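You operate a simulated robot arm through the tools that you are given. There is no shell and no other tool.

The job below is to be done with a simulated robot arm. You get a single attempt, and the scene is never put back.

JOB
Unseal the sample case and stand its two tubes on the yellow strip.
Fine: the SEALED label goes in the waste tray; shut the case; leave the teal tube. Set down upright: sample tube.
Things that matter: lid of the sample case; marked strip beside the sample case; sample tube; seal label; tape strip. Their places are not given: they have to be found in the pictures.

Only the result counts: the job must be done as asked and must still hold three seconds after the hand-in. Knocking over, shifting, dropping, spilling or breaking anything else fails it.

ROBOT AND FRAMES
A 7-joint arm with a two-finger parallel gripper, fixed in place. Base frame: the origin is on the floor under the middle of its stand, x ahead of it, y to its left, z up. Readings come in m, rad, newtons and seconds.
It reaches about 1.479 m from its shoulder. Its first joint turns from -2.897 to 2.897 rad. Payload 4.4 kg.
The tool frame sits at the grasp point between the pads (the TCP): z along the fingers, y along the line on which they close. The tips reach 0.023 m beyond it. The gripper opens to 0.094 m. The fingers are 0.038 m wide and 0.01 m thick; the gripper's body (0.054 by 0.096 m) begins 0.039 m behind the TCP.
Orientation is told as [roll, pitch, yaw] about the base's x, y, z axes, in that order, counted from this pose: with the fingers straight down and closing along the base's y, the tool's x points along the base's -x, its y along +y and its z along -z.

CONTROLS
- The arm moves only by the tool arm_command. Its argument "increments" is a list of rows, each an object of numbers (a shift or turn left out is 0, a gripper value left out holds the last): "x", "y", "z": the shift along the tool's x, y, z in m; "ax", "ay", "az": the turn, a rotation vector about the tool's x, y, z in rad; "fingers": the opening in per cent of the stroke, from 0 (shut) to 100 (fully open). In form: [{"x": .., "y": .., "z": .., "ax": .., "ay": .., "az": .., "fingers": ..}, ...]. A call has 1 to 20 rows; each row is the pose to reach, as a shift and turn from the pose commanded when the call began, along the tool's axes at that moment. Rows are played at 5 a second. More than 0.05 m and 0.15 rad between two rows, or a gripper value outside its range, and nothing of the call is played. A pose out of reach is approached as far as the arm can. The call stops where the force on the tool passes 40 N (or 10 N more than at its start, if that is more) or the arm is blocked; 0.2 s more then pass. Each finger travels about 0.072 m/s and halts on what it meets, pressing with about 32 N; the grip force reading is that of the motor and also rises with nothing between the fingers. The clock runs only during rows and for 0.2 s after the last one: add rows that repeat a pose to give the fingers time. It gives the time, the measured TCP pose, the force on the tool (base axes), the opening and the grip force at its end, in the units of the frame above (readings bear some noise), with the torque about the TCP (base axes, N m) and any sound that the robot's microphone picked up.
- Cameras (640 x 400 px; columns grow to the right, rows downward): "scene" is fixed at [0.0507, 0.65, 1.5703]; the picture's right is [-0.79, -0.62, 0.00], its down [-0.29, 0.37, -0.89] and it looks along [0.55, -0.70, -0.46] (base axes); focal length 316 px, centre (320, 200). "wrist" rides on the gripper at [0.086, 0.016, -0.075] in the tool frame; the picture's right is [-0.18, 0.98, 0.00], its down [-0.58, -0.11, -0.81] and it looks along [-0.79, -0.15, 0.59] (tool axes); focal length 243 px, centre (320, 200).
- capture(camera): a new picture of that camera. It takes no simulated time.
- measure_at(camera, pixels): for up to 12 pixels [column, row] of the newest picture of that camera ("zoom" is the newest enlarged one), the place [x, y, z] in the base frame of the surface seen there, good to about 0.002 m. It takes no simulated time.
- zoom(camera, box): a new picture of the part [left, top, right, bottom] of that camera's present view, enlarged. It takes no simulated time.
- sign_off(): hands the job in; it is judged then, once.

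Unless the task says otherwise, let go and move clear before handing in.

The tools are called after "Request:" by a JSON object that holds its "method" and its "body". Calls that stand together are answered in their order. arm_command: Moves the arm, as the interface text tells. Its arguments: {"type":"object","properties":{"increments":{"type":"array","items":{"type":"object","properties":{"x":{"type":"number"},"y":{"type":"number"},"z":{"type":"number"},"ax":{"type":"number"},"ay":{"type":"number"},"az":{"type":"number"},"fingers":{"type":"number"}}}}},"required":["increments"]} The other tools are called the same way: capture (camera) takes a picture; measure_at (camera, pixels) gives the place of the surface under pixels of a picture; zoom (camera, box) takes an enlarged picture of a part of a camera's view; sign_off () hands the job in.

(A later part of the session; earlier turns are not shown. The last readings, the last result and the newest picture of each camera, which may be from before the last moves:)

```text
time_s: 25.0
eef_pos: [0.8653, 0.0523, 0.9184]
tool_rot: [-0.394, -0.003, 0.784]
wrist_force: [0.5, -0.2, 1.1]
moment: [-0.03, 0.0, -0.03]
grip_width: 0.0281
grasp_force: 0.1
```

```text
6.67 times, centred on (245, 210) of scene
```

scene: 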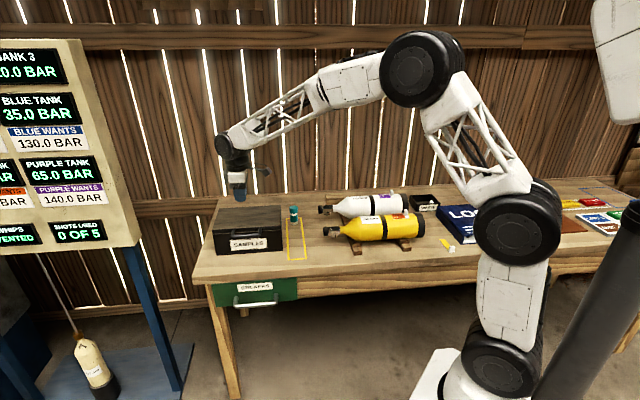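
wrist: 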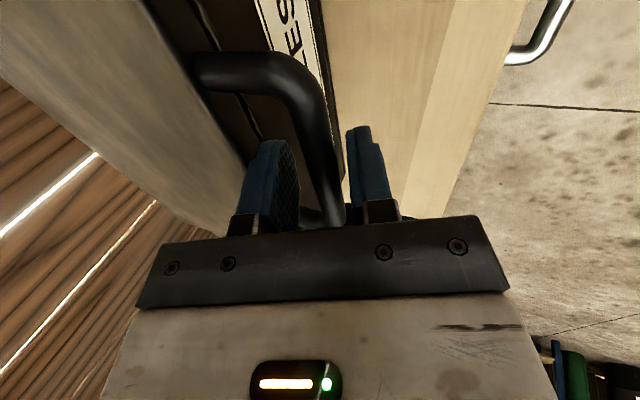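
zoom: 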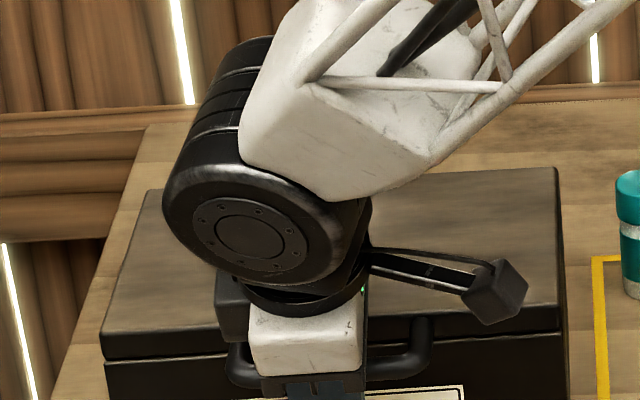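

There is no contact at 22° tilt and the bar stays between the fingers. I'll continue to 45°.

Request:
{"method": "arm_command", "body": {"increments": [{"ax": 0.13, "fingers": 30}, {"ax": 0.26, "fingers": 30}, {"ax": 0.39, "fingers": 30}, {"ax": 0.39, "fingers": 30}]}}

Request:
{"method": "capture", "body": {"camera": "wrist"}}

Request:
{"method": "capture", "body": {"camera": "scene"}}

```text
time_s: 26.0
eef_pos: [0.8649, 0.0526, 0.9174]
tool_rot: [-0.784, -0.004, 0.783]
wrist_force: [0.1, -0.1, -1.2]
moment: [-0.03, 0.01, 0.0]
grip_width: 0.0279
grasp_force: 0.1
```

```text
taken
```

wrist: 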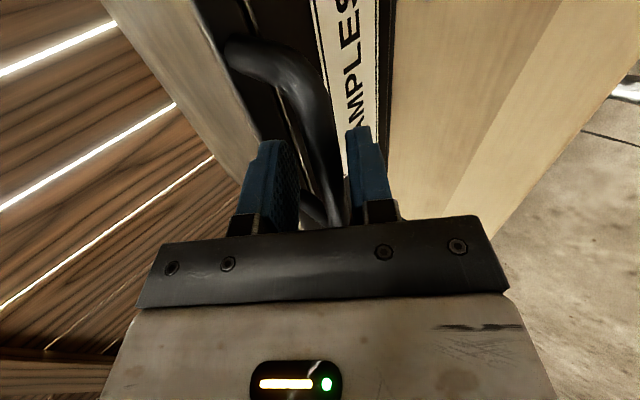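

```text
taken
```

scene: 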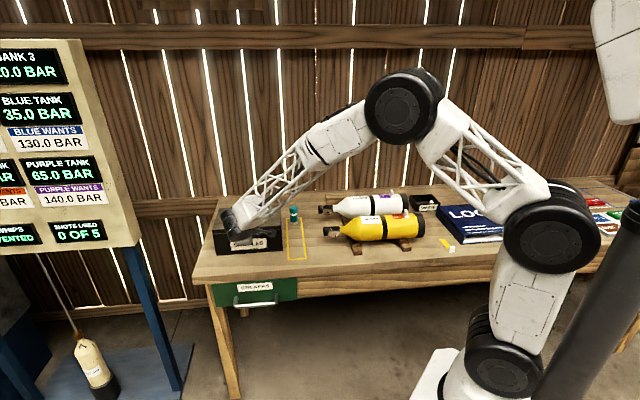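

The arm reached a 45° tilt with no contact force. Now I'll lift about 12 mm to bring the lower finger against the bar and start raising the lid.

Request:
{"method": "arm_command", "body": {"increments": [{"y": -0.0035, "z": -0.0035, "fingers": 30}, {"y": -0.007, "z": -0.007, "fingers": 30}, {"y": -0.0095, "z": -0.0095, "fingers": 30}]}}

Request:
{"method": "zoom", "body": {"camera": "scene", "box": [205, 180, 305, 255]}}

Request:
{"method": "capture", "body": {"camera": "wrist"}}

```text
time_s: 26.8
eef_pos: [0.8653, 0.0521, 0.9305]
tool_rot: [-0.784, -0.002, 0.786]
wrist_force: [-0.1, -0.2, 0.4]
moment: [0.0, 0.01, 0.05]
grip_width: 0.0283
grasp_force: 0.1
```

```text
5.33 times, centred on (255, 218) of scene
```

zoom: 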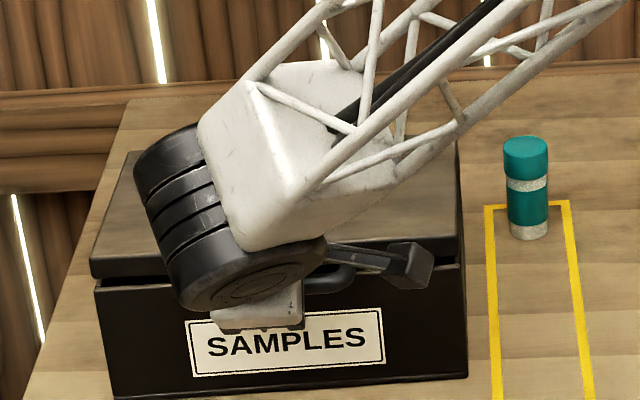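

```text
taken
```

wrist: 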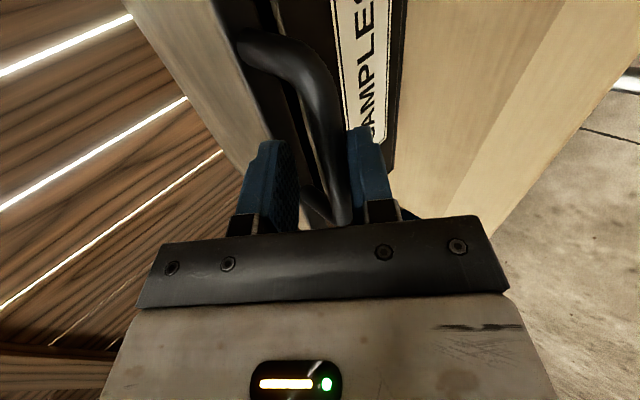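

The seam on the right of the lid is opening and the force is near zero. I'll continue along the arc to about 20°.

Request:
{"method": "arm_command", "body": {"increments": [{"y": -0.0087, "z": -0.0059, "fingers": 30}, {"y": -0.0233, "z": -0.0156, "fingers": 30}, {"y": -0.0388, "z": -0.0238, "fingers": 30}, {"y": -0.0548, "z": -0.0308, "fingers": 30}]}}

Request:
{"method": "zoom", "body": {"camera": "scene", "box": [205, 160, 325, 255]}}

Request:
{"method": "capture", "body": {"camera": "wrist"}}

```text
time_s: 27.8
eef_pos: [0.877, 0.0393, 0.9917]
tool_rot: [-0.781, -0.002, 0.785]
wrist_force: [-1.5, -0.2, -0.9]
moment: [0.01, 0.01, 0.01]
grip_width: 0.0285
grasp_force: 0.7
```

```text
4.21 times, centred on (265, 208) of scene
```

zoom: 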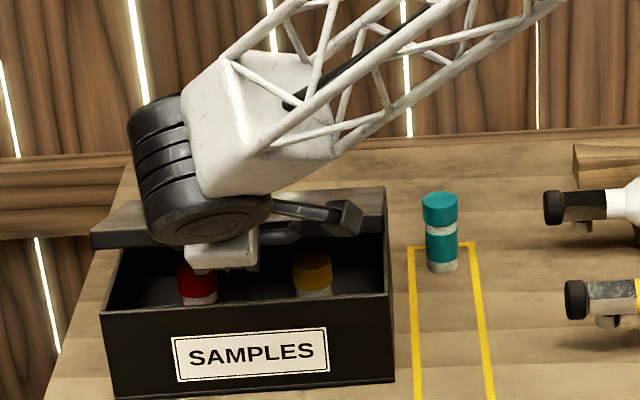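

```text
taken
```

wrist: 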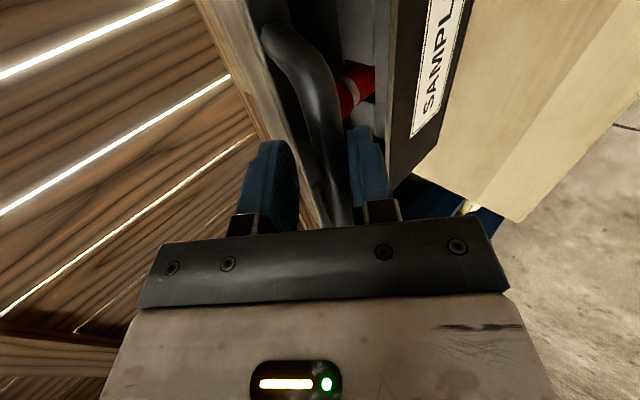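

The lid is lifting smoothly, and a red and an orange-capped tube stand inside the case. I'll continue along the arc to about 50°.

Request:
{"method": "arm_command", "body": {"increments": [{"y": -0.0167, "z": -0.0055, "fingers": 30}, {"y": -0.0337, "z": -0.0096, "fingers": 30}, {"y": -0.051, "z": -0.0121, "fingers": 30}, {"y": -0.0684, "z": -0.0132, "fingers": 30}, {"y": -0.0859, "z": -0.0127, "fingers": 30}, {"y": -0.1032, "z": -0.0106, "fingers": 30}]}}

Request:
{"method": "zoom", "body": {"camera": "scene", "box": [205, 140, 335, 255]}}

Request:
{"method": "capture", "body": {"camera": "wrist"}}

```text
time_s: 29.2
eef_pos: [0.9237, -0.0066, 1.0718]
tool_rot: [-0.784, -0.002, 0.786]
wrist_force: [0.3, -0.1, 0.9]
moment: [-0.01, -0.01, -0.01]
grip_width: 0.028
grasp_force: 0.2
```

```text
3.48 times, centred on (270, 198) of scene
```

zoom: 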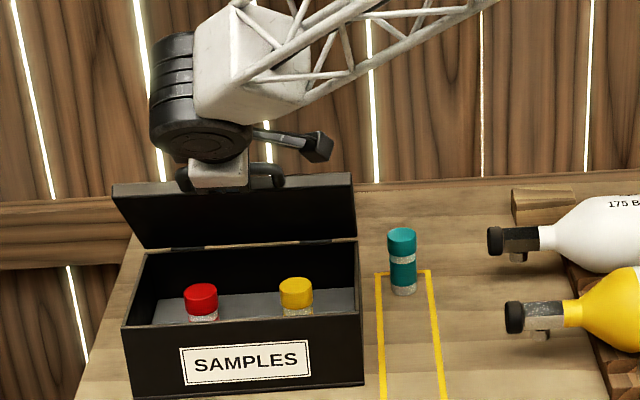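

```text
taken
```

wrist: 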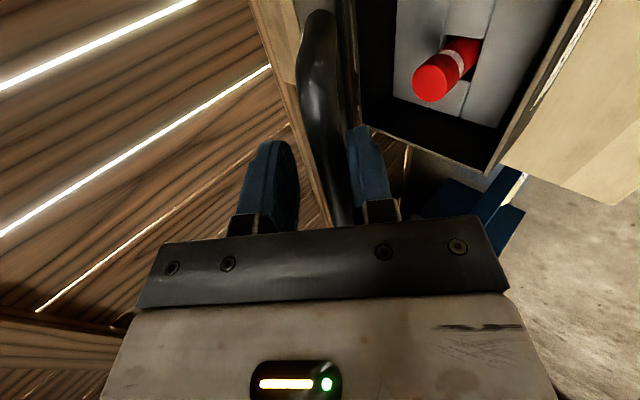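

The lid is following the cage with negligible force. I'll continue to about 75° and then check.

Request:
{"method": "arm_command", "body": {"increments": [{"y": -0.0172, "z": 0.0036, "fingers": 30}, {"y": -0.034, "z": 0.0086, "fingers": 30}, {"y": -0.0502, "z": 0.015, "fingers": 30}, {"y": -0.0658, "z": 0.0228, "fingers": 30}, {"y": -0.0808, "z": 0.032, "fingers": 30}, {"y": -0.0808, "z": 0.032, "fingers": 30}]}}

Request:
{"method": "zoom", "body": {"camera": "scene", "box": [205, 140, 335, 255]}}

Request:
{"method": "capture", "body": {"camera": "wrist"}}

```text
time_s: 30.6
eef_pos: [0.9792, -0.0634, 1.1059]
tool_rot: [-0.781, -0.003, 0.786]
wrist_force: [0.1, 0.2, -0.5]
moment: [-0.03, 0.01, 0.0]
grip_width: 0.0286
grasp_force: 0.1
```

```text
3.48 times, centred on (270, 198) of scene
```

zoom: 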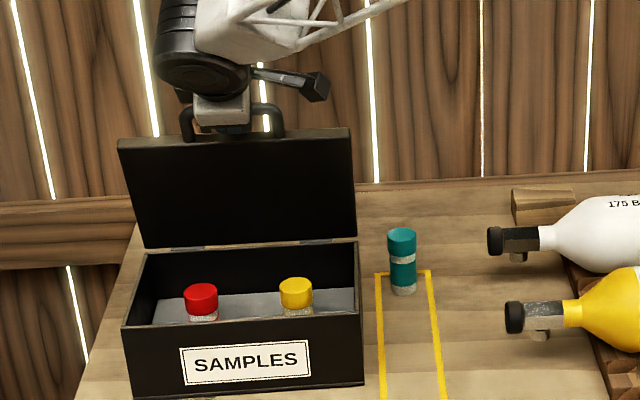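

```text
taken
```

wrist: 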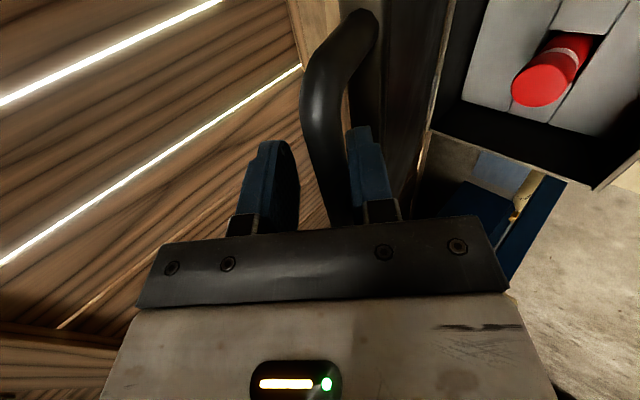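

The lid appears close to upright. I'll measure its underside to find the actual angle.

Request:
{"method": "zoom", "body": {"camera": "scene", "box": [205, 140, 335, 255]}}

Request:
{"method": "measure_at", "body": {"camera": "zoom", "pixels": [[160, 160], [160, 235], [320, 150], [325, 230], [240, 150], [240, 235], [188, 118], [270, 120], [125, 142], [350, 130], [140, 245], [350, 240]]}}

```text
3.48 times, centred on (270, 198) of scene
```

zoom: 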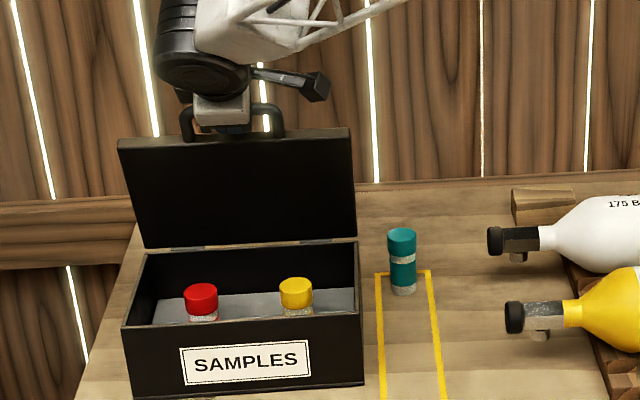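

```text
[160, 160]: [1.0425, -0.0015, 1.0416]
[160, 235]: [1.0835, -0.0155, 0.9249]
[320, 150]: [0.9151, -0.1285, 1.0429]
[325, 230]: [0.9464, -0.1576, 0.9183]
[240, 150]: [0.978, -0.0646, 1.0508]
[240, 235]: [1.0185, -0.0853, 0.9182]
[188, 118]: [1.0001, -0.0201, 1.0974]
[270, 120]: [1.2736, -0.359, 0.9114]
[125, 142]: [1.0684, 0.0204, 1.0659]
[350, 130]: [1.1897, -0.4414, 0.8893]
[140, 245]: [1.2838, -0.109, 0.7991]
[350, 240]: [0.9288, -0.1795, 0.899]
```

The lid is at about 72°. I'll continue to 90° slowly.

Request:
{"method": "arm_command", "body": {"increments": [{"y": -0.0141, "z": 0.0105, "fingers": 30}, {"y": -0.0271, "z": 0.0221, "fingers": 30}, {"y": -0.0391, "z": 0.0349, "fingers": 30}, {"y": -0.0391, "z": 0.0349, "fingers": 30}]}}

Request:
{"method": "zoom", "body": {"camera": "scene", "box": [205, 140, 335, 255]}}

Request:
{"method": "measure_at", "body": {"camera": "zoom", "pixels": [[160, 160], [160, 235], [320, 150], [325, 230], [240, 150], [240, 235]]}}

Request:
{"method": "capture", "body": {"camera": "wrist"}}

```text
time_s: 31.6
eef_pos: [1.0171, -0.1009, 1.1087]
tool_rot: [-0.784, -0.002, 0.786]
wrist_force: [0.2, 0.7, -0.4]
moment: [-0.05, 0.02, 0.0]
grip_width: 0.0287
grasp_force: 0.9
```

```text
3.48 times, centred on (270, 198) of scene
```

zoom: 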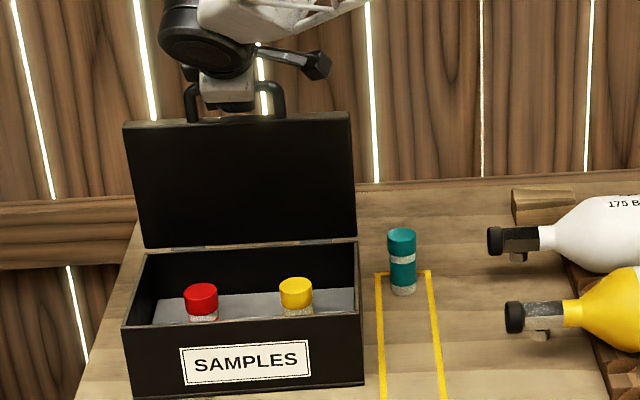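

```text
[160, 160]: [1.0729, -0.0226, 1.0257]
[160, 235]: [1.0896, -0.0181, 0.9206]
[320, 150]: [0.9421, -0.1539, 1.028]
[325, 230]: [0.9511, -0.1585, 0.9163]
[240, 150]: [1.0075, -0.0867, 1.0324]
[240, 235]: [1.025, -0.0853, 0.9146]
```

```text
taken
```

wrist: 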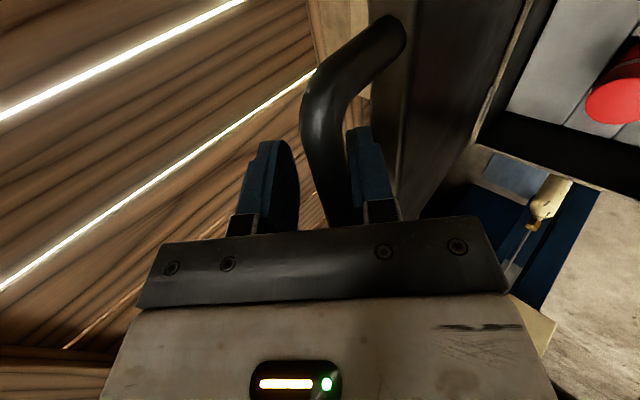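

The lid is now about 84.5° open. I'll continue a little past vertical and watch for a stop.

Request:
{"method": "arm_command", "body": {"increments": [{"y": -0.0107, "z": 0.0137, "fingers": 30}, {"y": -0.0205, "z": 0.0283, "fingers": 30}, {"y": -0.0205, "z": 0.0283, "fingers": 30}]}}

Request:
{"method": "zoom", "body": {"camera": "scene", "box": [205, 140, 335, 255]}}

Request:
{"method": "measure_at", "body": {"camera": "zoom", "pixels": [[160, 160], [160, 235], [320, 150], [325, 230], [240, 150], [240, 235]]}}

Request:
{"method": "capture", "body": {"camera": "wrist"}}

```text
time_s: 32.4
eef_pos: [1.042, -0.1251, 1.1032]
tool_rot: [-0.783, -0.004, 0.785]
wrist_force: [-0.1, 0.6, -0.8]
moment: [-0.03, 0.0, -0.01]
grip_width: 0.0289
grasp_force: 0.4
```

```text
3.48 times, centred on (270, 198) of scene
```

zoom: 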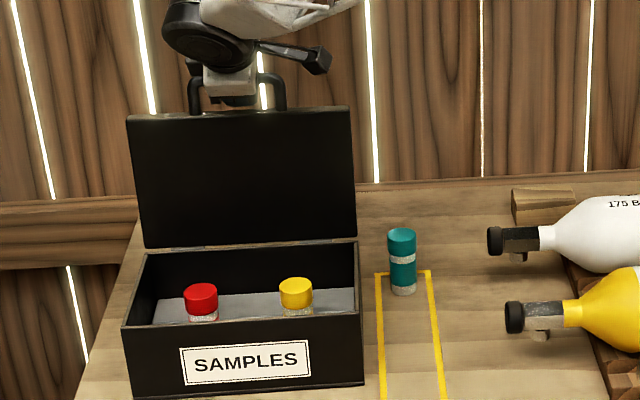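

```text
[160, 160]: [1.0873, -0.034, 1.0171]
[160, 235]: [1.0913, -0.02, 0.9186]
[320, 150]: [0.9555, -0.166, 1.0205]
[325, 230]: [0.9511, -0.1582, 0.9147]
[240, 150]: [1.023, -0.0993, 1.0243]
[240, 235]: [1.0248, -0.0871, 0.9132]
```

```text
taken
```

wrist: 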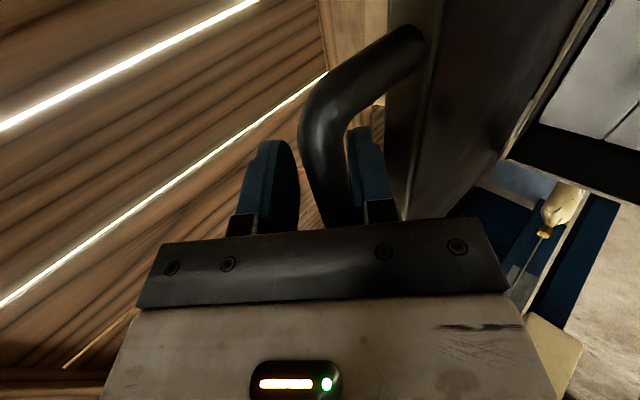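

The lid is just past vertical (about 94°). I'll carry on to around 105° to see whether it rests on its own.

Request:
{"method": "arm_command", "body": {"increments": [{"y": -0.0042, "z": 0.0078, "fingers": 30}, {"y": -0.0083, "z": 0.0155, "fingers": 30}, {"y": -0.0117, "z": 0.0235, "fingers": 30}, {"y": -0.0151, "z": 0.0315, "fingers": 30}, {"y": -0.0151, "z": 0.0315, "fingers": 30}]}}

Request:
{"method": "zoom", "body": {"camera": "scene", "box": [205, 140, 335, 255]}}

Request:
{"method": "measure_at", "body": {"camera": "zoom", "pixels": [[160, 160], [160, 235], [320, 150], [325, 230], [240, 150], [240, 235]]}}

Request:
{"method": "capture", "body": {"camera": "wrist"}}

```text
time_s: 33.6
eef_pos: [1.0637, -0.1467, 1.0913]
tool_rot: [-0.782, -0.001, 0.785]
wrist_force: [-1.6, 0.1, -0.2]
moment: [-0.03, -0.01, 0.05]
grip_width: 0.0288
grasp_force: 0.7
```

```text
3.48 times, centred on (270, 198) of scene
```

zoom: 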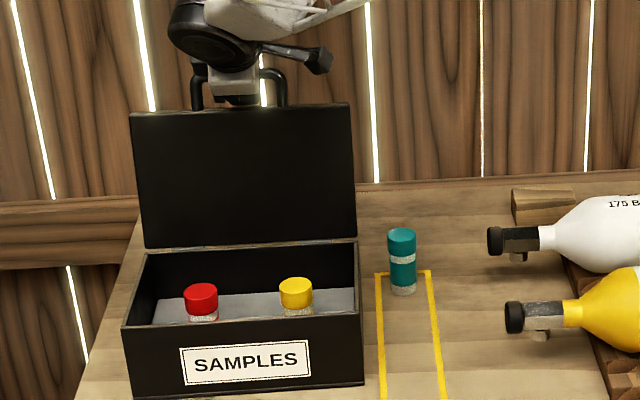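

```text
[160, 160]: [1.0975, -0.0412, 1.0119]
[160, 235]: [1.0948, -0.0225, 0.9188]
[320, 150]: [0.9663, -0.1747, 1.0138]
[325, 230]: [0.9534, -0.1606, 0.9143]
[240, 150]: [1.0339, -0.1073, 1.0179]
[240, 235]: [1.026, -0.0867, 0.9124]
```

```text
taken
```

wrist: 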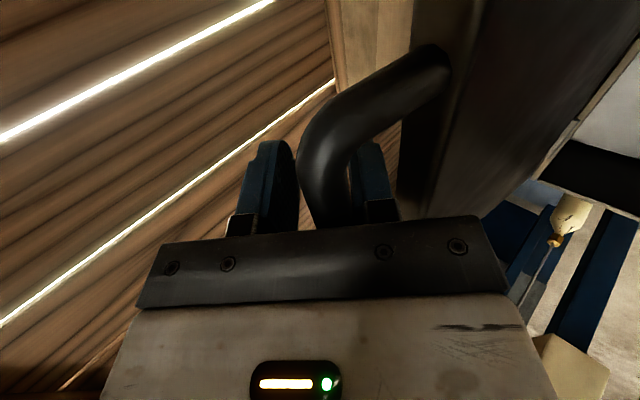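

The lid is about 11° past vertical and the bar has moved nearer the upper finger. I'll go a few degrees further to see whether it is at a stop.

Request:
{"method": "arm_command", "body": {"increments": [{"y": -0.0037, "z": 0.0116, "fingers": 30}, {"y": -0.0074, "z": 0.0233, "fingers": 30}, {"y": -0.0074, "z": 0.0233, "fingers": 30}]}}

Request:
{"method": "zoom", "body": {"camera": "scene", "box": [205, 140, 335, 255]}}

Request:
{"method": "measure_at", "body": {"camera": "zoom", "pixels": [[160, 160], [160, 235], [320, 150], [325, 230], [240, 150], [240, 235]]}}

Request:
{"method": "capture", "body": {"camera": "wrist"}}

```text
time_s: 34.0
eef_pos: [1.0685, -0.1514, 1.0903]
tool_rot: [-0.781, -0.004, 0.785]
wrist_force: [-38.9, 16.4, 10.3]
moment: [-0.21, -0.43, 0.37]
grip_width: 0.0306
grasp_force: 2.8
stopped in row 1: the force on the tool passed its limit at 63 N (the readings are from after the stop); the commanded pose is now the measured one
```

```text
3.48 times, centred on (270, 198) of scene
```

zoom: 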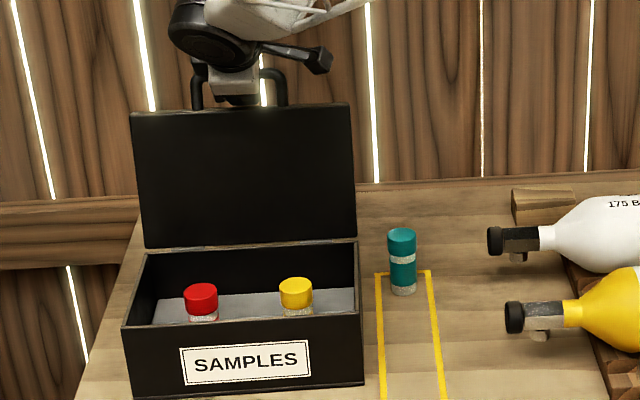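

```text
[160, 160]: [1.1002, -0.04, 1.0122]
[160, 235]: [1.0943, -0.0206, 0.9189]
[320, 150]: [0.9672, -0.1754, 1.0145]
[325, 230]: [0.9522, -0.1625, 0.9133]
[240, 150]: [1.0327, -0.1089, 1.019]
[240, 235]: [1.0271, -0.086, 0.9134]
```

```text
taken
```

wrist: 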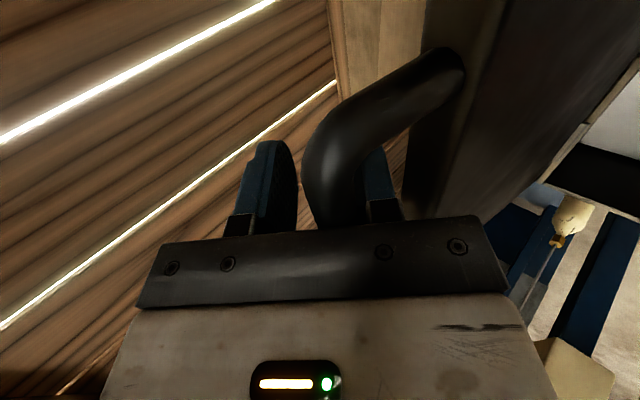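

The lid hit its stop at about 101°, so I'll back off right away to unload it and check the case.

Request:
{"method": "arm_command", "body": {"increments": [{"y": 0.002, "z": -0.004, "fingers": 30}, {"y": 0.004, "z": -0.008, "fingers": 30}, {"y": 0.004, "z": -0.008, "fingers": 30}]}}

Request:
{"method": "zoom", "body": {"camera": "scene", "box": [205, 140, 335, 255]}}

Request:
{"method": "measure_at", "body": {"camera": "zoom", "pixels": [[160, 160], [160, 235], [320, 150], [325, 230], [240, 150], [240, 235], [133, 397], [360, 382]]}}

Request:
{"method": "capture", "body": {"camera": "wrist"}}

```text
time_s: 34.8
eef_pos: [1.0629, -0.1475, 1.092]
tool_rot: [-0.783, -0.002, 0.785]
wrist_force: [-0.4, 0.7, -1.3]
moment: [-0.1, -0.01, 0.02]
grip_width: 0.0289
grasp_force: 1.4
```

```text
3.48 times, centred on (270, 198) of scene
```

zoom: 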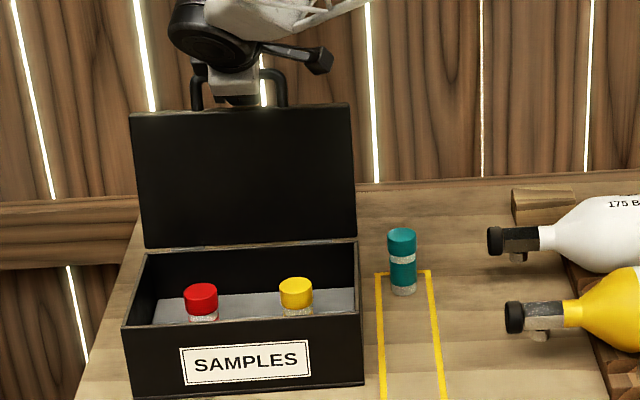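

```text
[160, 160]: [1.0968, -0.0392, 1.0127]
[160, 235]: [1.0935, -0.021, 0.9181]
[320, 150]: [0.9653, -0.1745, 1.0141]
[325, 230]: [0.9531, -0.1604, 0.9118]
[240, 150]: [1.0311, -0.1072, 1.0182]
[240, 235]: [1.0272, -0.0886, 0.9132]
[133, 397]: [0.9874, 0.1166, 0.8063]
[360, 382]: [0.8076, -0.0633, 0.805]
```

```text
taken
```

wrist: 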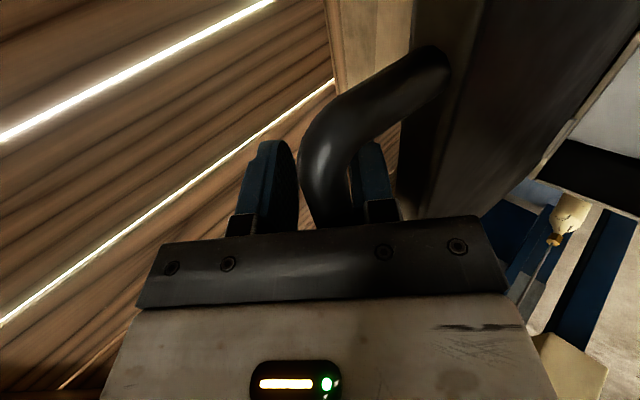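

The lid rests at its stop on its own and the case is still in place. I'll withdraw straight back along the fingers without opening wider, since the outer finger is near the lid's edge.

Request:
{"method": "arm_command", "body": {"increments": [{"z": -0.01, "fingers": 30}, {"z": -0.02, "fingers": 30}, {"z": -0.03, "fingers": 30}]}}

Request:
{"method": "zoom", "body": {"camera": "scene", "box": [205, 140, 335, 255]}}

Request:
{"method": "capture", "body": {"camera": "wrist"}}

```text
time_s: 35.6
eef_pos: [1.0476, -0.1307, 1.116]
tool_rot: [-0.784, -0.004, 0.784]
wrist_force: [0.9, 2.1, -12.4]
moment: [-0.11, 0.26, -0.07]
grip_width: 0.0302
grasp_force: 1.7
```

```text
3.48 times, centred on (270, 198) of scene
```

zoom: 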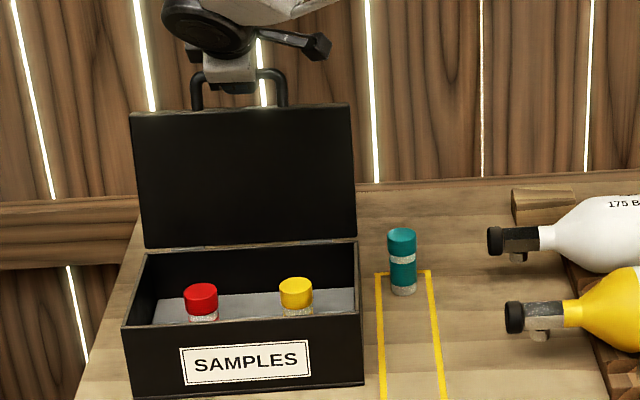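

```text
taken
```

wrist: 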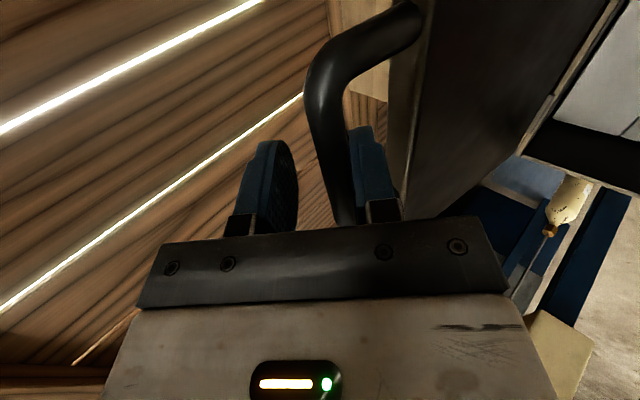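

The 12 N reading shows the bar is now riding against the lower finger. I'll shift the tool a few millimetres towards that finger's side to centre the bar before withdrawing further.

Request:
{"method": "arm_command", "body": {"increments": [{"y": 0.002, "fingers": 30}, {"y": 0.005, "fingers": 30}, {"y": 0.005, "fingers": 30}]}}

Request:
{"method": "capture", "body": {"camera": "wrist"}}

```text
time_s: 36.4
eef_pos: [1.0459, -0.1287, 1.1101]
tool_rot: [-0.783, -0.003, 0.784]
wrist_force: [0.9, -0.4, -0.4]
moment: [0.04, 0.0, -0.03]
grip_width: 0.0281
grasp_force: 0.0
```

```text
taken
```

wrist: 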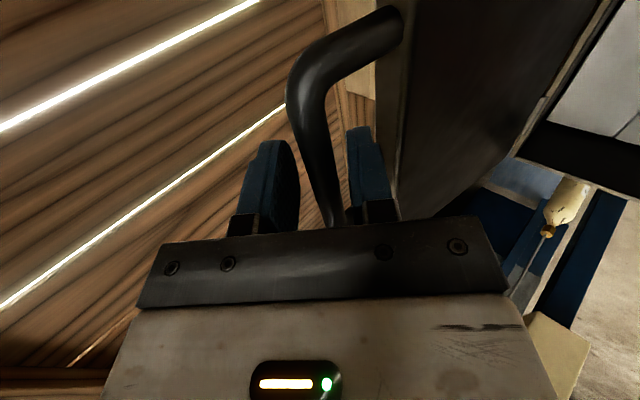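

The bar is centred again with no force. Withdrawing fully now.

Request:
{"method": "arm_command", "body": {"increments": [{"z": -0.01, "fingers": 30}, {"z": -0.02, "fingers": 30}, {"z": -0.035, "fingers": 30}, {"z": -0.06, "fingers": 30}, {"z": -0.1, "fingers": 30}]}}

Request:
{"method": "zoom", "body": {"camera": "scene", "box": [205, 140, 335, 255]}}

Request:
{"method": "capture", "body": {"camera": "wrist"}}

```text
time_s: 37.6
eef_pos: [0.9954, -0.079, 1.1773]
tool_rot: [-0.782, -0.002, 0.784]
wrist_force: [0.1, 0.5, -0.1]
moment: [-0.03, -0.01, 0.0]
grip_width: 0.028
grasp_force: 0.0
```

```text
3.48 times, centred on (270, 198) of scene
```

zoom: 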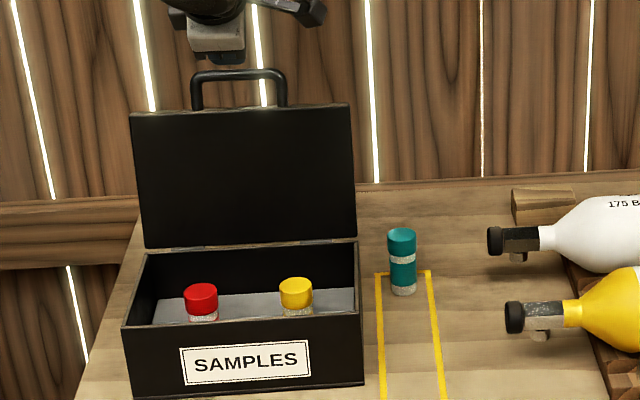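

```text
taken
```

wrist: 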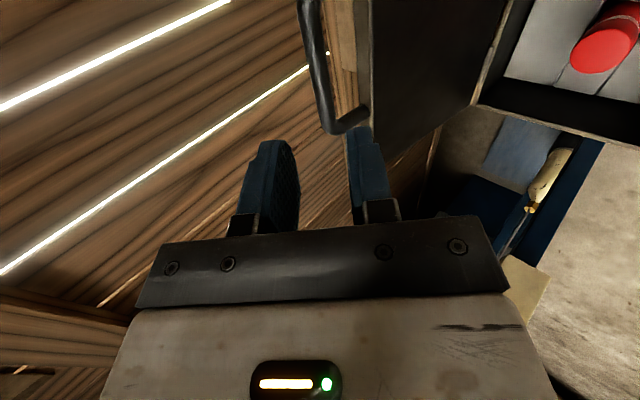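

The lid stands open by itself. Now I'll measure the two tubes, the case interior and the open handle.

Request:
{"method": "zoom", "body": {"camera": "scene", "box": [225, 200, 305, 250]}}

Request:
{"method": "measure_at", "body": {"camera": "zoom", "pixels": [[203, 162], [203, 195], [203, 225], [368, 152], [368, 185], [368, 215], [178, 170], [228, 170], [343, 160], [393, 160], [280, 190], [430, 180]]}}

Request:
{"method": "zoom", "body": {"camera": "scene", "box": [235, 155, 275, 180]}}

Request:
{"method": "measure_at", "body": {"camera": "zoom", "pixels": [[205, 85], [400, 80], [300, 82], [160, 130], [447, 130]]}}

```text
8.00 times, centred on (265, 225) of scene
```

zoom: 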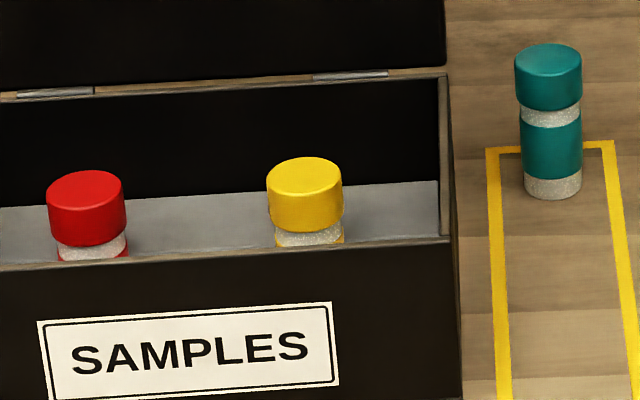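

```text
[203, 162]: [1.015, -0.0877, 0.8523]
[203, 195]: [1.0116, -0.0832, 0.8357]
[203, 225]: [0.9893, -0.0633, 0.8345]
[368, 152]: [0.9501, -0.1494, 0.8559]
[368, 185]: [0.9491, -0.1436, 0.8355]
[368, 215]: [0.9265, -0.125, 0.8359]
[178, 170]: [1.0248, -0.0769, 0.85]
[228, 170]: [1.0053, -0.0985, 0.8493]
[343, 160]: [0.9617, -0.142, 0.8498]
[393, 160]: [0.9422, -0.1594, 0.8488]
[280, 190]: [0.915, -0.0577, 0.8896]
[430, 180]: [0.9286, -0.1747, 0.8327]
```

```text
16.00 times, centred on (255, 168) of scene
```

zoom: 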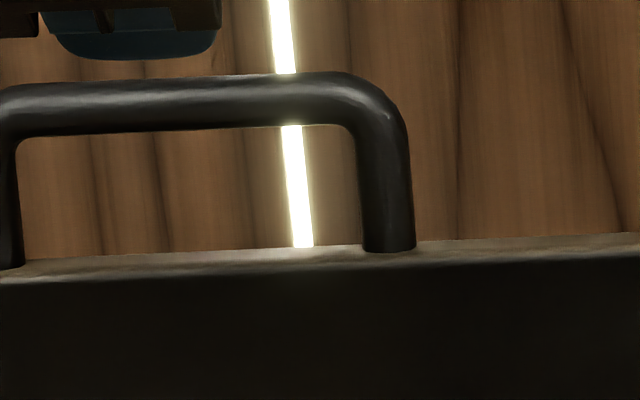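

```text
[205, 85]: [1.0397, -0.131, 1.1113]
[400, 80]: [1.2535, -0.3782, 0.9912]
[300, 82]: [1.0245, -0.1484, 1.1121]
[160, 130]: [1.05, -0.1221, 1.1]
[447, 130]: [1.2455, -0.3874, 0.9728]
```

The bar's open position is near v=−0.834, z=1.105. I'll re-zoom on the tubes and measure their caps.

Request:
{"method": "zoom", "body": {"camera": "scene", "box": [225, 200, 305, 250]}}

Request:
{"method": "measure_at", "body": {"camera": "zoom", "pixels": [[85, 180], [85, 220], [50, 190], [122, 190], [85, 200], [90, 252], [305, 165], [305, 205], [270, 178], [340, 178], [305, 185], [310, 240]]}}

Request:
{"method": "measure_at", "body": {"camera": "zoom", "pixels": [[547, 55], [547, 100], [518, 65], [578, 65], [550, 190], [200, 210], [420, 210], [443, 90], [446, 235], [5, 262], [10, 225], [490, 150]]}}

```text
8.00 times, centred on (265, 225) of scene
```

zoom: 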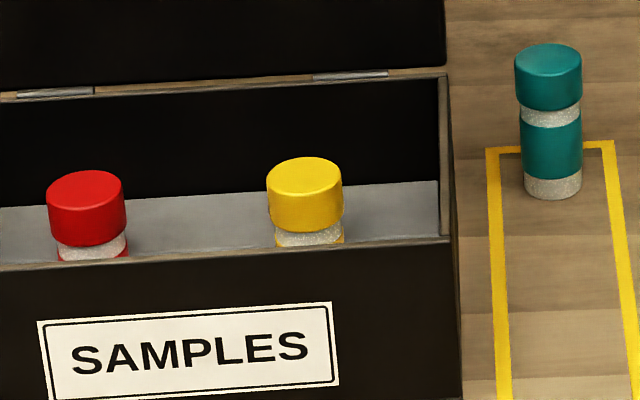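

```text
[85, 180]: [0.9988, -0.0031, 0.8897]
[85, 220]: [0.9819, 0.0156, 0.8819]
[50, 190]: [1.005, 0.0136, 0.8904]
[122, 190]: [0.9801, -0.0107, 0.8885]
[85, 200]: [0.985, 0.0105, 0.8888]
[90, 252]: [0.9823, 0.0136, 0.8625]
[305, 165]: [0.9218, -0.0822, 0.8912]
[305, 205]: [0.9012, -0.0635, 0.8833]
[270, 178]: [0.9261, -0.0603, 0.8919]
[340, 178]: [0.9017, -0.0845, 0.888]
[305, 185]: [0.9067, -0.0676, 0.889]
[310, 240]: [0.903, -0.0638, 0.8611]
```

```text
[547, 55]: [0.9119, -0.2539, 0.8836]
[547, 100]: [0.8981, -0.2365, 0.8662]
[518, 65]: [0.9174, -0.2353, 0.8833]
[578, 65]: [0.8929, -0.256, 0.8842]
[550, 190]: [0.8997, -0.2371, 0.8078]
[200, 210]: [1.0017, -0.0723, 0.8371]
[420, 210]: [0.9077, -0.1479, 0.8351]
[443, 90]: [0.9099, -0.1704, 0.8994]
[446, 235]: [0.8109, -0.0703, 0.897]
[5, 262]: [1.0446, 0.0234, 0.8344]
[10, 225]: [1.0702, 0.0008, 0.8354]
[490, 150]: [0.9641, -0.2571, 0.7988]
```

The red tube stands at about (0.992,0.002) and the yellow one at about (0.915,−0.0735), with cap tops at z≈0.890, both in grey foam. I'll bring the gripper back to vertical above the case and turn it so the camera faces away from the lid.

Request:
{"method": "arm_command", "body": {"increments": [{"y": 0.0035, "z": -0.0106, "ax": -0.131, "fingers": 30}, {"y": 0.007, "z": -0.0212, "ax": -0.262, "fingers": 30}, {"y": 0.0106, "z": -0.0318, "ax": -0.393, "fingers": 30}, {"y": 0.0141, "z": -0.0424, "ax": -0.523, "fingers": 45}, {"y": 0.0177, "z": -0.053, "ax": -0.654, "fingers": 60}, {"y": 0.0212, "z": -0.0636, "ax": -0.785, "fingers": 64}, {"y": 0.0212, "z": -0.0636, "ax": -0.785, "fingers": 64}]}}

Request:
{"method": "arm_command", "body": {"increments": [{"x": -0.005, "az": 0.131, "fingers": 64}, {"x": -0.009, "az": 0.262, "fingers": 64}, {"x": -0.014, "az": 0.393, "fingers": 64}, {"x": -0.018, "az": 0.524, "fingers": 64}, {"x": -0.023, "az": 0.655, "fingers": 64}, {"x": -0.027, "az": 0.786, "fingers": 64}, {"x": -0.032, "az": 0.916, "fingers": 64}, {"x": -0.037, "az": 1.047, "fingers": 64}, {"x": -0.041, "az": 1.178, "fingers": 64}, {"x": -0.046, "az": 1.309, "fingers": 64}, {"x": -0.05, "az": 1.44, "fingers": 64}, {"x": -0.055, "az": 1.571, "fingers": 64}, {"x": -0.055, "az": 1.571, "fingers": 64}]}}

Request:
{"method": "capture", "body": {"camera": "scene"}}

Request:
{"method": "capture", "body": {"camera": "wrist"}}

```text
time_s: 39.2
eef_pos: [0.9522, -0.0365, 1.2106]
tool_rot: [0.004, -0.004, 0.785]
wrist_force: [0.3, -0.2, 1.0]
moment: [0.01, 0.04, -0.02]
grip_width: 0.0605
grasp_force: 0.0
```

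```text
time_s: 42.0
eef_pos: [0.9915, 0.0016, 1.2102]
tool_rot: [0.002, 0.001, -0.788]
wrist_force: [0.5, 0.0, -0.6]
moment: [-0.02, 0.0, 0.01]
grip_width: 0.0602
grasp_force: 0.1
```

```text
taken
```

scene: 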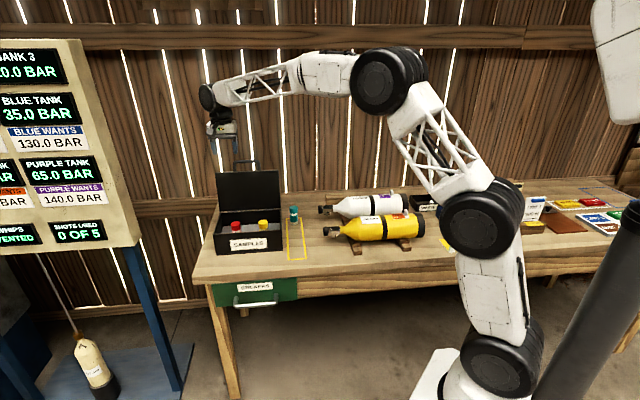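

```text
taken
```

wrist: 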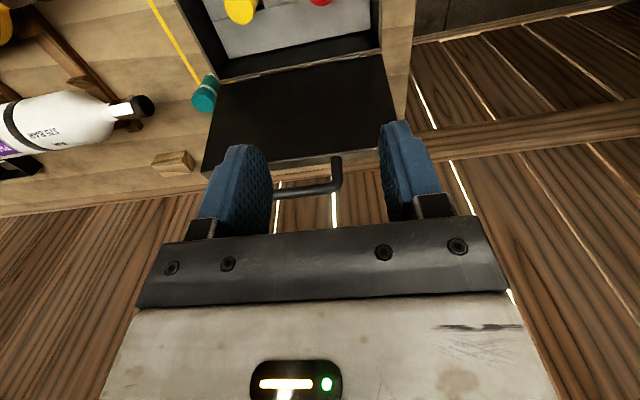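

The gripper is vertical above the red tube, with the lid behind it. I'll descend in stages and check clearance.

Request:
{"method": "arm_command", "body": {"increments": [{"z": 0.04, "fingers": 64}, {"z": 0.08, "fingers": 64}, {"z": 0.12, "fingers": 64}, {"z": 0.16, "fingers": 64}, {"z": 0.19, "fingers": 64}, {"z": 0.19, "fingers": 64}]}}

Request:
{"method": "zoom", "body": {"camera": "scene", "box": [185, 100, 345, 260]}}

Request:
{"method": "capture", "body": {"camera": "wrist"}}

```text
time_s: 43.4
eef_pos: [0.9945, 0.0021, 1.0203]
tool_rot: [0.002, 0.002, -0.785]
wrist_force: [0.1, -0.2, -0.6]
moment: [0.04, 0.0, 0.05]
grip_width: 0.0603
grasp_force: 0.0
```

```text
2.50 times, centred on (265, 180) of scene
```

zoom: 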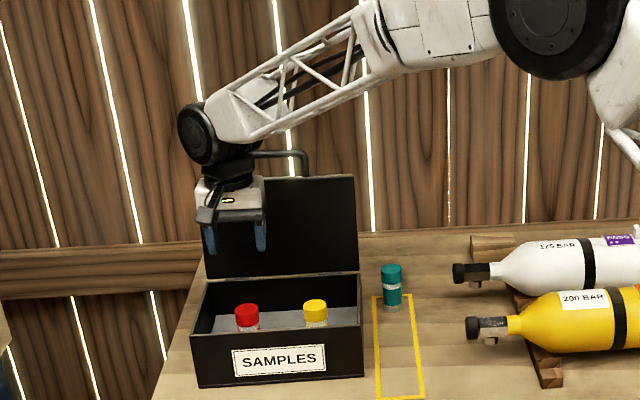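

```text
taken
```

wrist: 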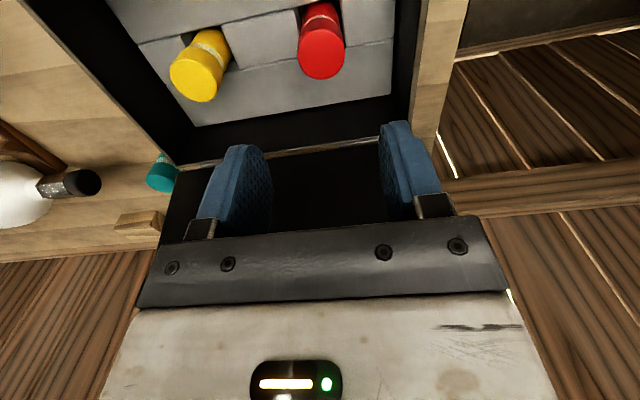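

Both caps are visible in the wrist view, red at (321,50) and yellow at (197,75). I'll measure them closely from above.

Request:
{"method": "zoom", "body": {"camera": "wrist", "box": [140, 0, 400, 130]}}

Request:
{"method": "measure_at", "body": {"camera": "zoom", "pixels": [[393, 130], [500, 130], [447, 80], [447, 185], [447, 135], [75, 185], [190, 185], [135, 140], [140, 240], [135, 190], [300, 200], [620, 100]]}}

```text
2.46 times, centred on (270, 65) of wrist
```

zoom: 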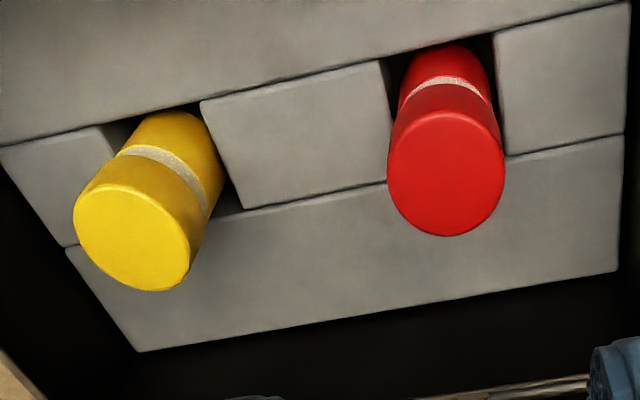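

```text
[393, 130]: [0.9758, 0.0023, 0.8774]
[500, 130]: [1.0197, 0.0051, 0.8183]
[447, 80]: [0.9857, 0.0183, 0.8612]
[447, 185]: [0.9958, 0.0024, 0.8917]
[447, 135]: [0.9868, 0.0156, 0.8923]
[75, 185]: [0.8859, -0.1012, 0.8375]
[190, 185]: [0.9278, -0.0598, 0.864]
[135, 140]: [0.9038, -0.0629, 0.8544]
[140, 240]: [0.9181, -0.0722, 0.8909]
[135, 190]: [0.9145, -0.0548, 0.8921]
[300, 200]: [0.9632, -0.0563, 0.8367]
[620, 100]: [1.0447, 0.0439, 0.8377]
```

Request:
{"method": "measure_at", "body": {"camera": "zoom", "pixels": [[446, 175], [395, 180], [498, 172], [446, 122], [446, 230], [131, 238], [80, 235], [184, 245], [120, 190], [150, 286]]}}

```text
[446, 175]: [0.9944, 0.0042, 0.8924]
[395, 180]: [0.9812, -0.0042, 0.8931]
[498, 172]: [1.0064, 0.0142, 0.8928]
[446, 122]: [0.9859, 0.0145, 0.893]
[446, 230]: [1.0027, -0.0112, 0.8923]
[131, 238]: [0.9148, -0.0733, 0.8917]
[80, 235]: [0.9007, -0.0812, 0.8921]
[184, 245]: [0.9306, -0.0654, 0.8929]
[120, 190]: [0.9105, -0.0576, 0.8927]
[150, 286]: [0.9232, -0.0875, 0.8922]
```

The red tube's axis is at about (0.994,0.0035), almost directly under the TCP. I'll descend around it to a grip on the cap and upper body, staying above the foam.

Request:
{"method": "arm_command", "body": {"increments": [{"x": 0.0012, "y": 0.0005, "z": 0.03, "fingers": 64}, {"x": 0.0012, "y": 0.0005, "z": 0.06, "fingers": 64}, {"x": 0.0012, "y": 0.0005, "z": 0.09, "fingers": 64}, {"x": 0.0012, "y": 0.0005, "z": 0.11, "fingers": 64}, {"x": 0.0012, "y": 0.0005, "z": 0.11, "fingers": 64}]}}

Request:
{"method": "zoom", "body": {"camera": "scene", "box": [185, 120, 325, 260]}}

Request:
{"method": "capture", "body": {"camera": "wrist"}}

```text
time_s: 44.6
eef_pos: [0.993, 0.0025, 0.911]
tool_rot: [0.004, 0.001, -0.784]
wrist_force: [-0.3, 1.2, 0.0]
moment: [-0.01, 0.0, -0.02]
grip_width: 0.0601
grasp_force: 0.0
```

```text
2.86 times, centred on (255, 190) of scene
```

zoom: 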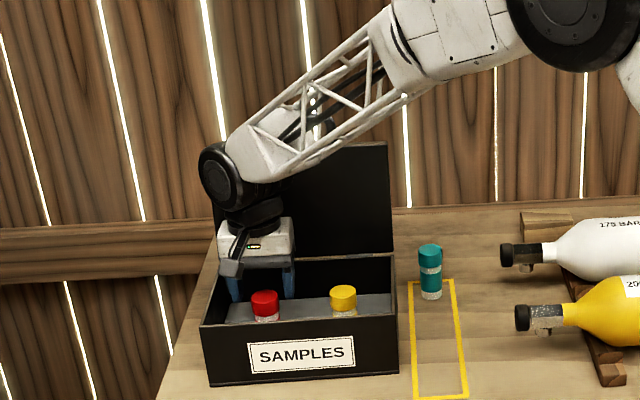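

```text
taken
```

wrist: 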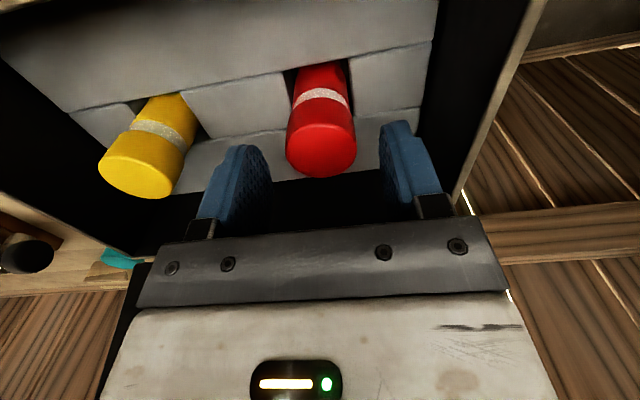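

The fingers straddle the red cap evenly and the arm is clear of the lid. Descending the last 43 mm.

Request:
{"method": "arm_command", "body": {"increments": [{"z": 0.015, "fingers": 64}, {"z": 0.03, "fingers": 64}, {"z": 0.043, "fingers": 64}, {"z": 0.043, "fingers": 64}]}}

Request:
{"method": "zoom", "body": {"camera": "scene", "box": [185, 120, 325, 260]}}

Request:
{"method": "capture", "body": {"camera": "wrist"}}

```text
time_s: 45.6
eef_pos: [0.9923, 0.005, 0.8661]
tool_rot: [0.004, 0.001, -0.786]
wrist_force: [-0.1, -0.2, -0.1]
moment: [-0.04, 0.01, -0.03]
grip_width: 0.0601
grasp_force: 0.1
```

```text
2.86 times, centred on (255, 190) of scene
```

zoom: 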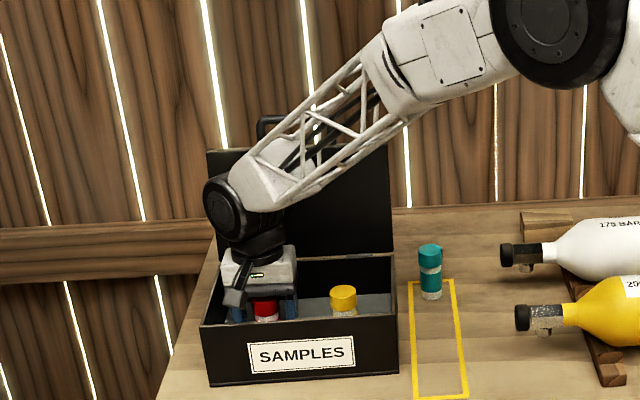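

```text
taken
```

wrist: 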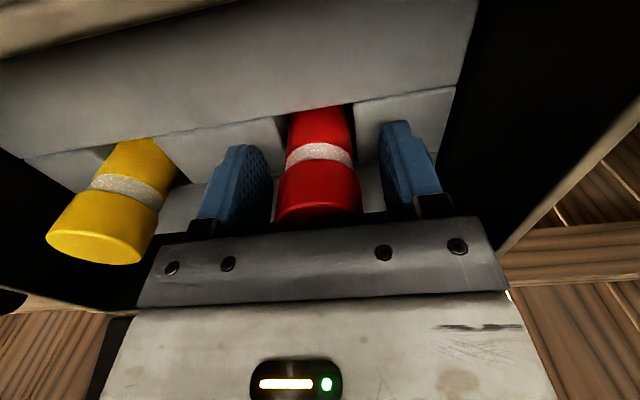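

The red tube is centred between the fingers. Closing on it.

Request:
{"method": "arm_command", "body": {"increments": [{"fingers": 0}, {"fingers": 0}, {"fingers": 0}, {"fingers": 0}, {"fingers": 0}]}}

Request:
{"method": "capture", "body": {"camera": "wrist"}}

```text
time_s: 46.8
eef_pos: [0.9922, 0.0042, 0.8664]
tool_rot: [0.003, 0.001, -0.784]
wrist_force: [-0.6, -1.0, 0.9]
moment: [-0.02, 0.03, 0.0]
grip_width: 0.0368
grasp_force: 31.9
```

```text
taken
```

wrist: 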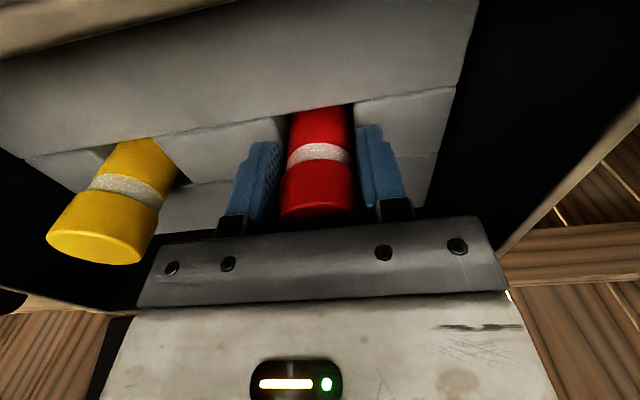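

The cap is gripped at 36.8 mm with 32 N. I'll lift slowly and check.

Request:
{"method": "arm_command", "body": {"increments": [{"z": -0.005}, {"z": -0.012}, {"z": -0.02}, {"z": -0.03}]}}

Request:
{"method": "capture", "body": {"camera": "wrist"}}

```text
time_s: 47.8
eef_pos: [0.9933, 0.0029, 0.8961]
tool_rot: [0.004, 0.002, -0.786]
wrist_force: [0.6, 0.1, -1.1]
moment: [-0.02, 0.03, 0.01]
grip_width: 0.0369
grasp_force: 32.0
```

```text
taken
```

wrist: 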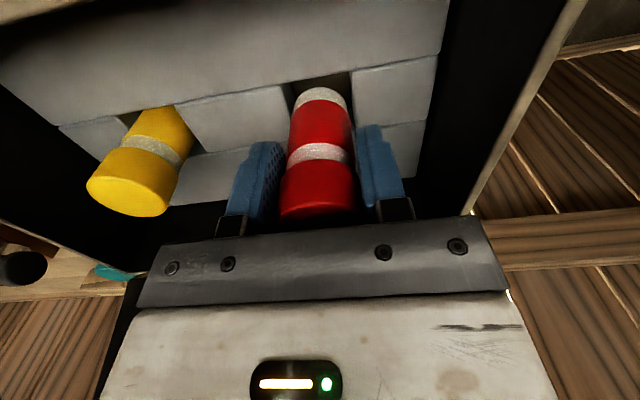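

The red tube lifts out cleanly with its cap. I'll raise it clear of the case and carry it over the yellow strip.

Request:
{"method": "arm_command", "body": {"increments": [{"z": -0.04}, {"z": -0.08}, {"z": -0.12}, {"z": -0.15}, {"x": 0.003, "y": -0.03, "z": -0.15}, {"x": 0.006, "y": -0.065, "z": -0.15}, {"x": 0.009, "y": -0.1, "z": -0.15}, {"x": 0.012, "y": -0.135, "z": -0.15}, {"x": 0.015, "y": -0.17, "z": -0.15}, {"x": 0.018, "y": -0.205, "z": -0.15}, {"x": 0.02, "y": -0.23, "z": -0.15}, {"x": 0.0207, "y": -0.2413, "z": -0.15}, {"x": 0.0207, "y": -0.2413, "z": -0.15}]}}

Request:
{"method": "capture", "body": {"camera": "scene"}}

Request:
{"method": "capture", "body": {"camera": "wrist"}}

```text
time_s: 50.6
eef_pos: [0.8047, -0.1514, 1.0468]
tool_rot: [0.004, 0.002, -0.786]
wrist_force: [0.4, -0.7, -0.7]
moment: [-0.03, 0.02, 0.02]
grip_width: 0.0367
grasp_force: 31.7
```

```text
taken
```

scene: 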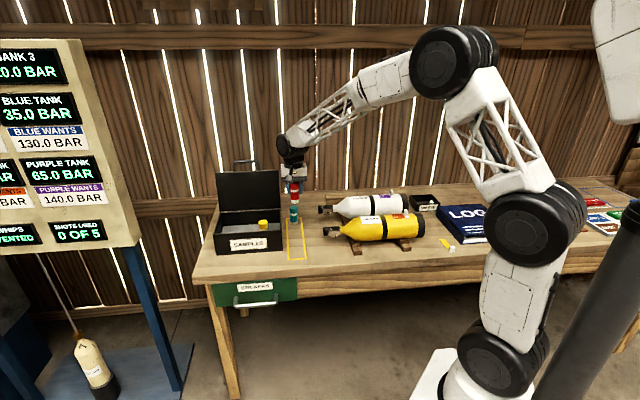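

```text
taken
```

wrist: 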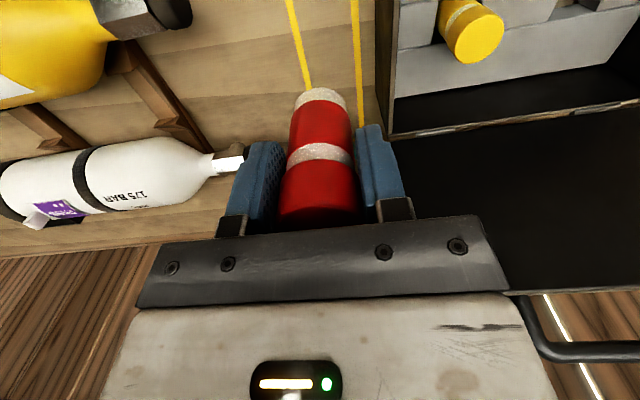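

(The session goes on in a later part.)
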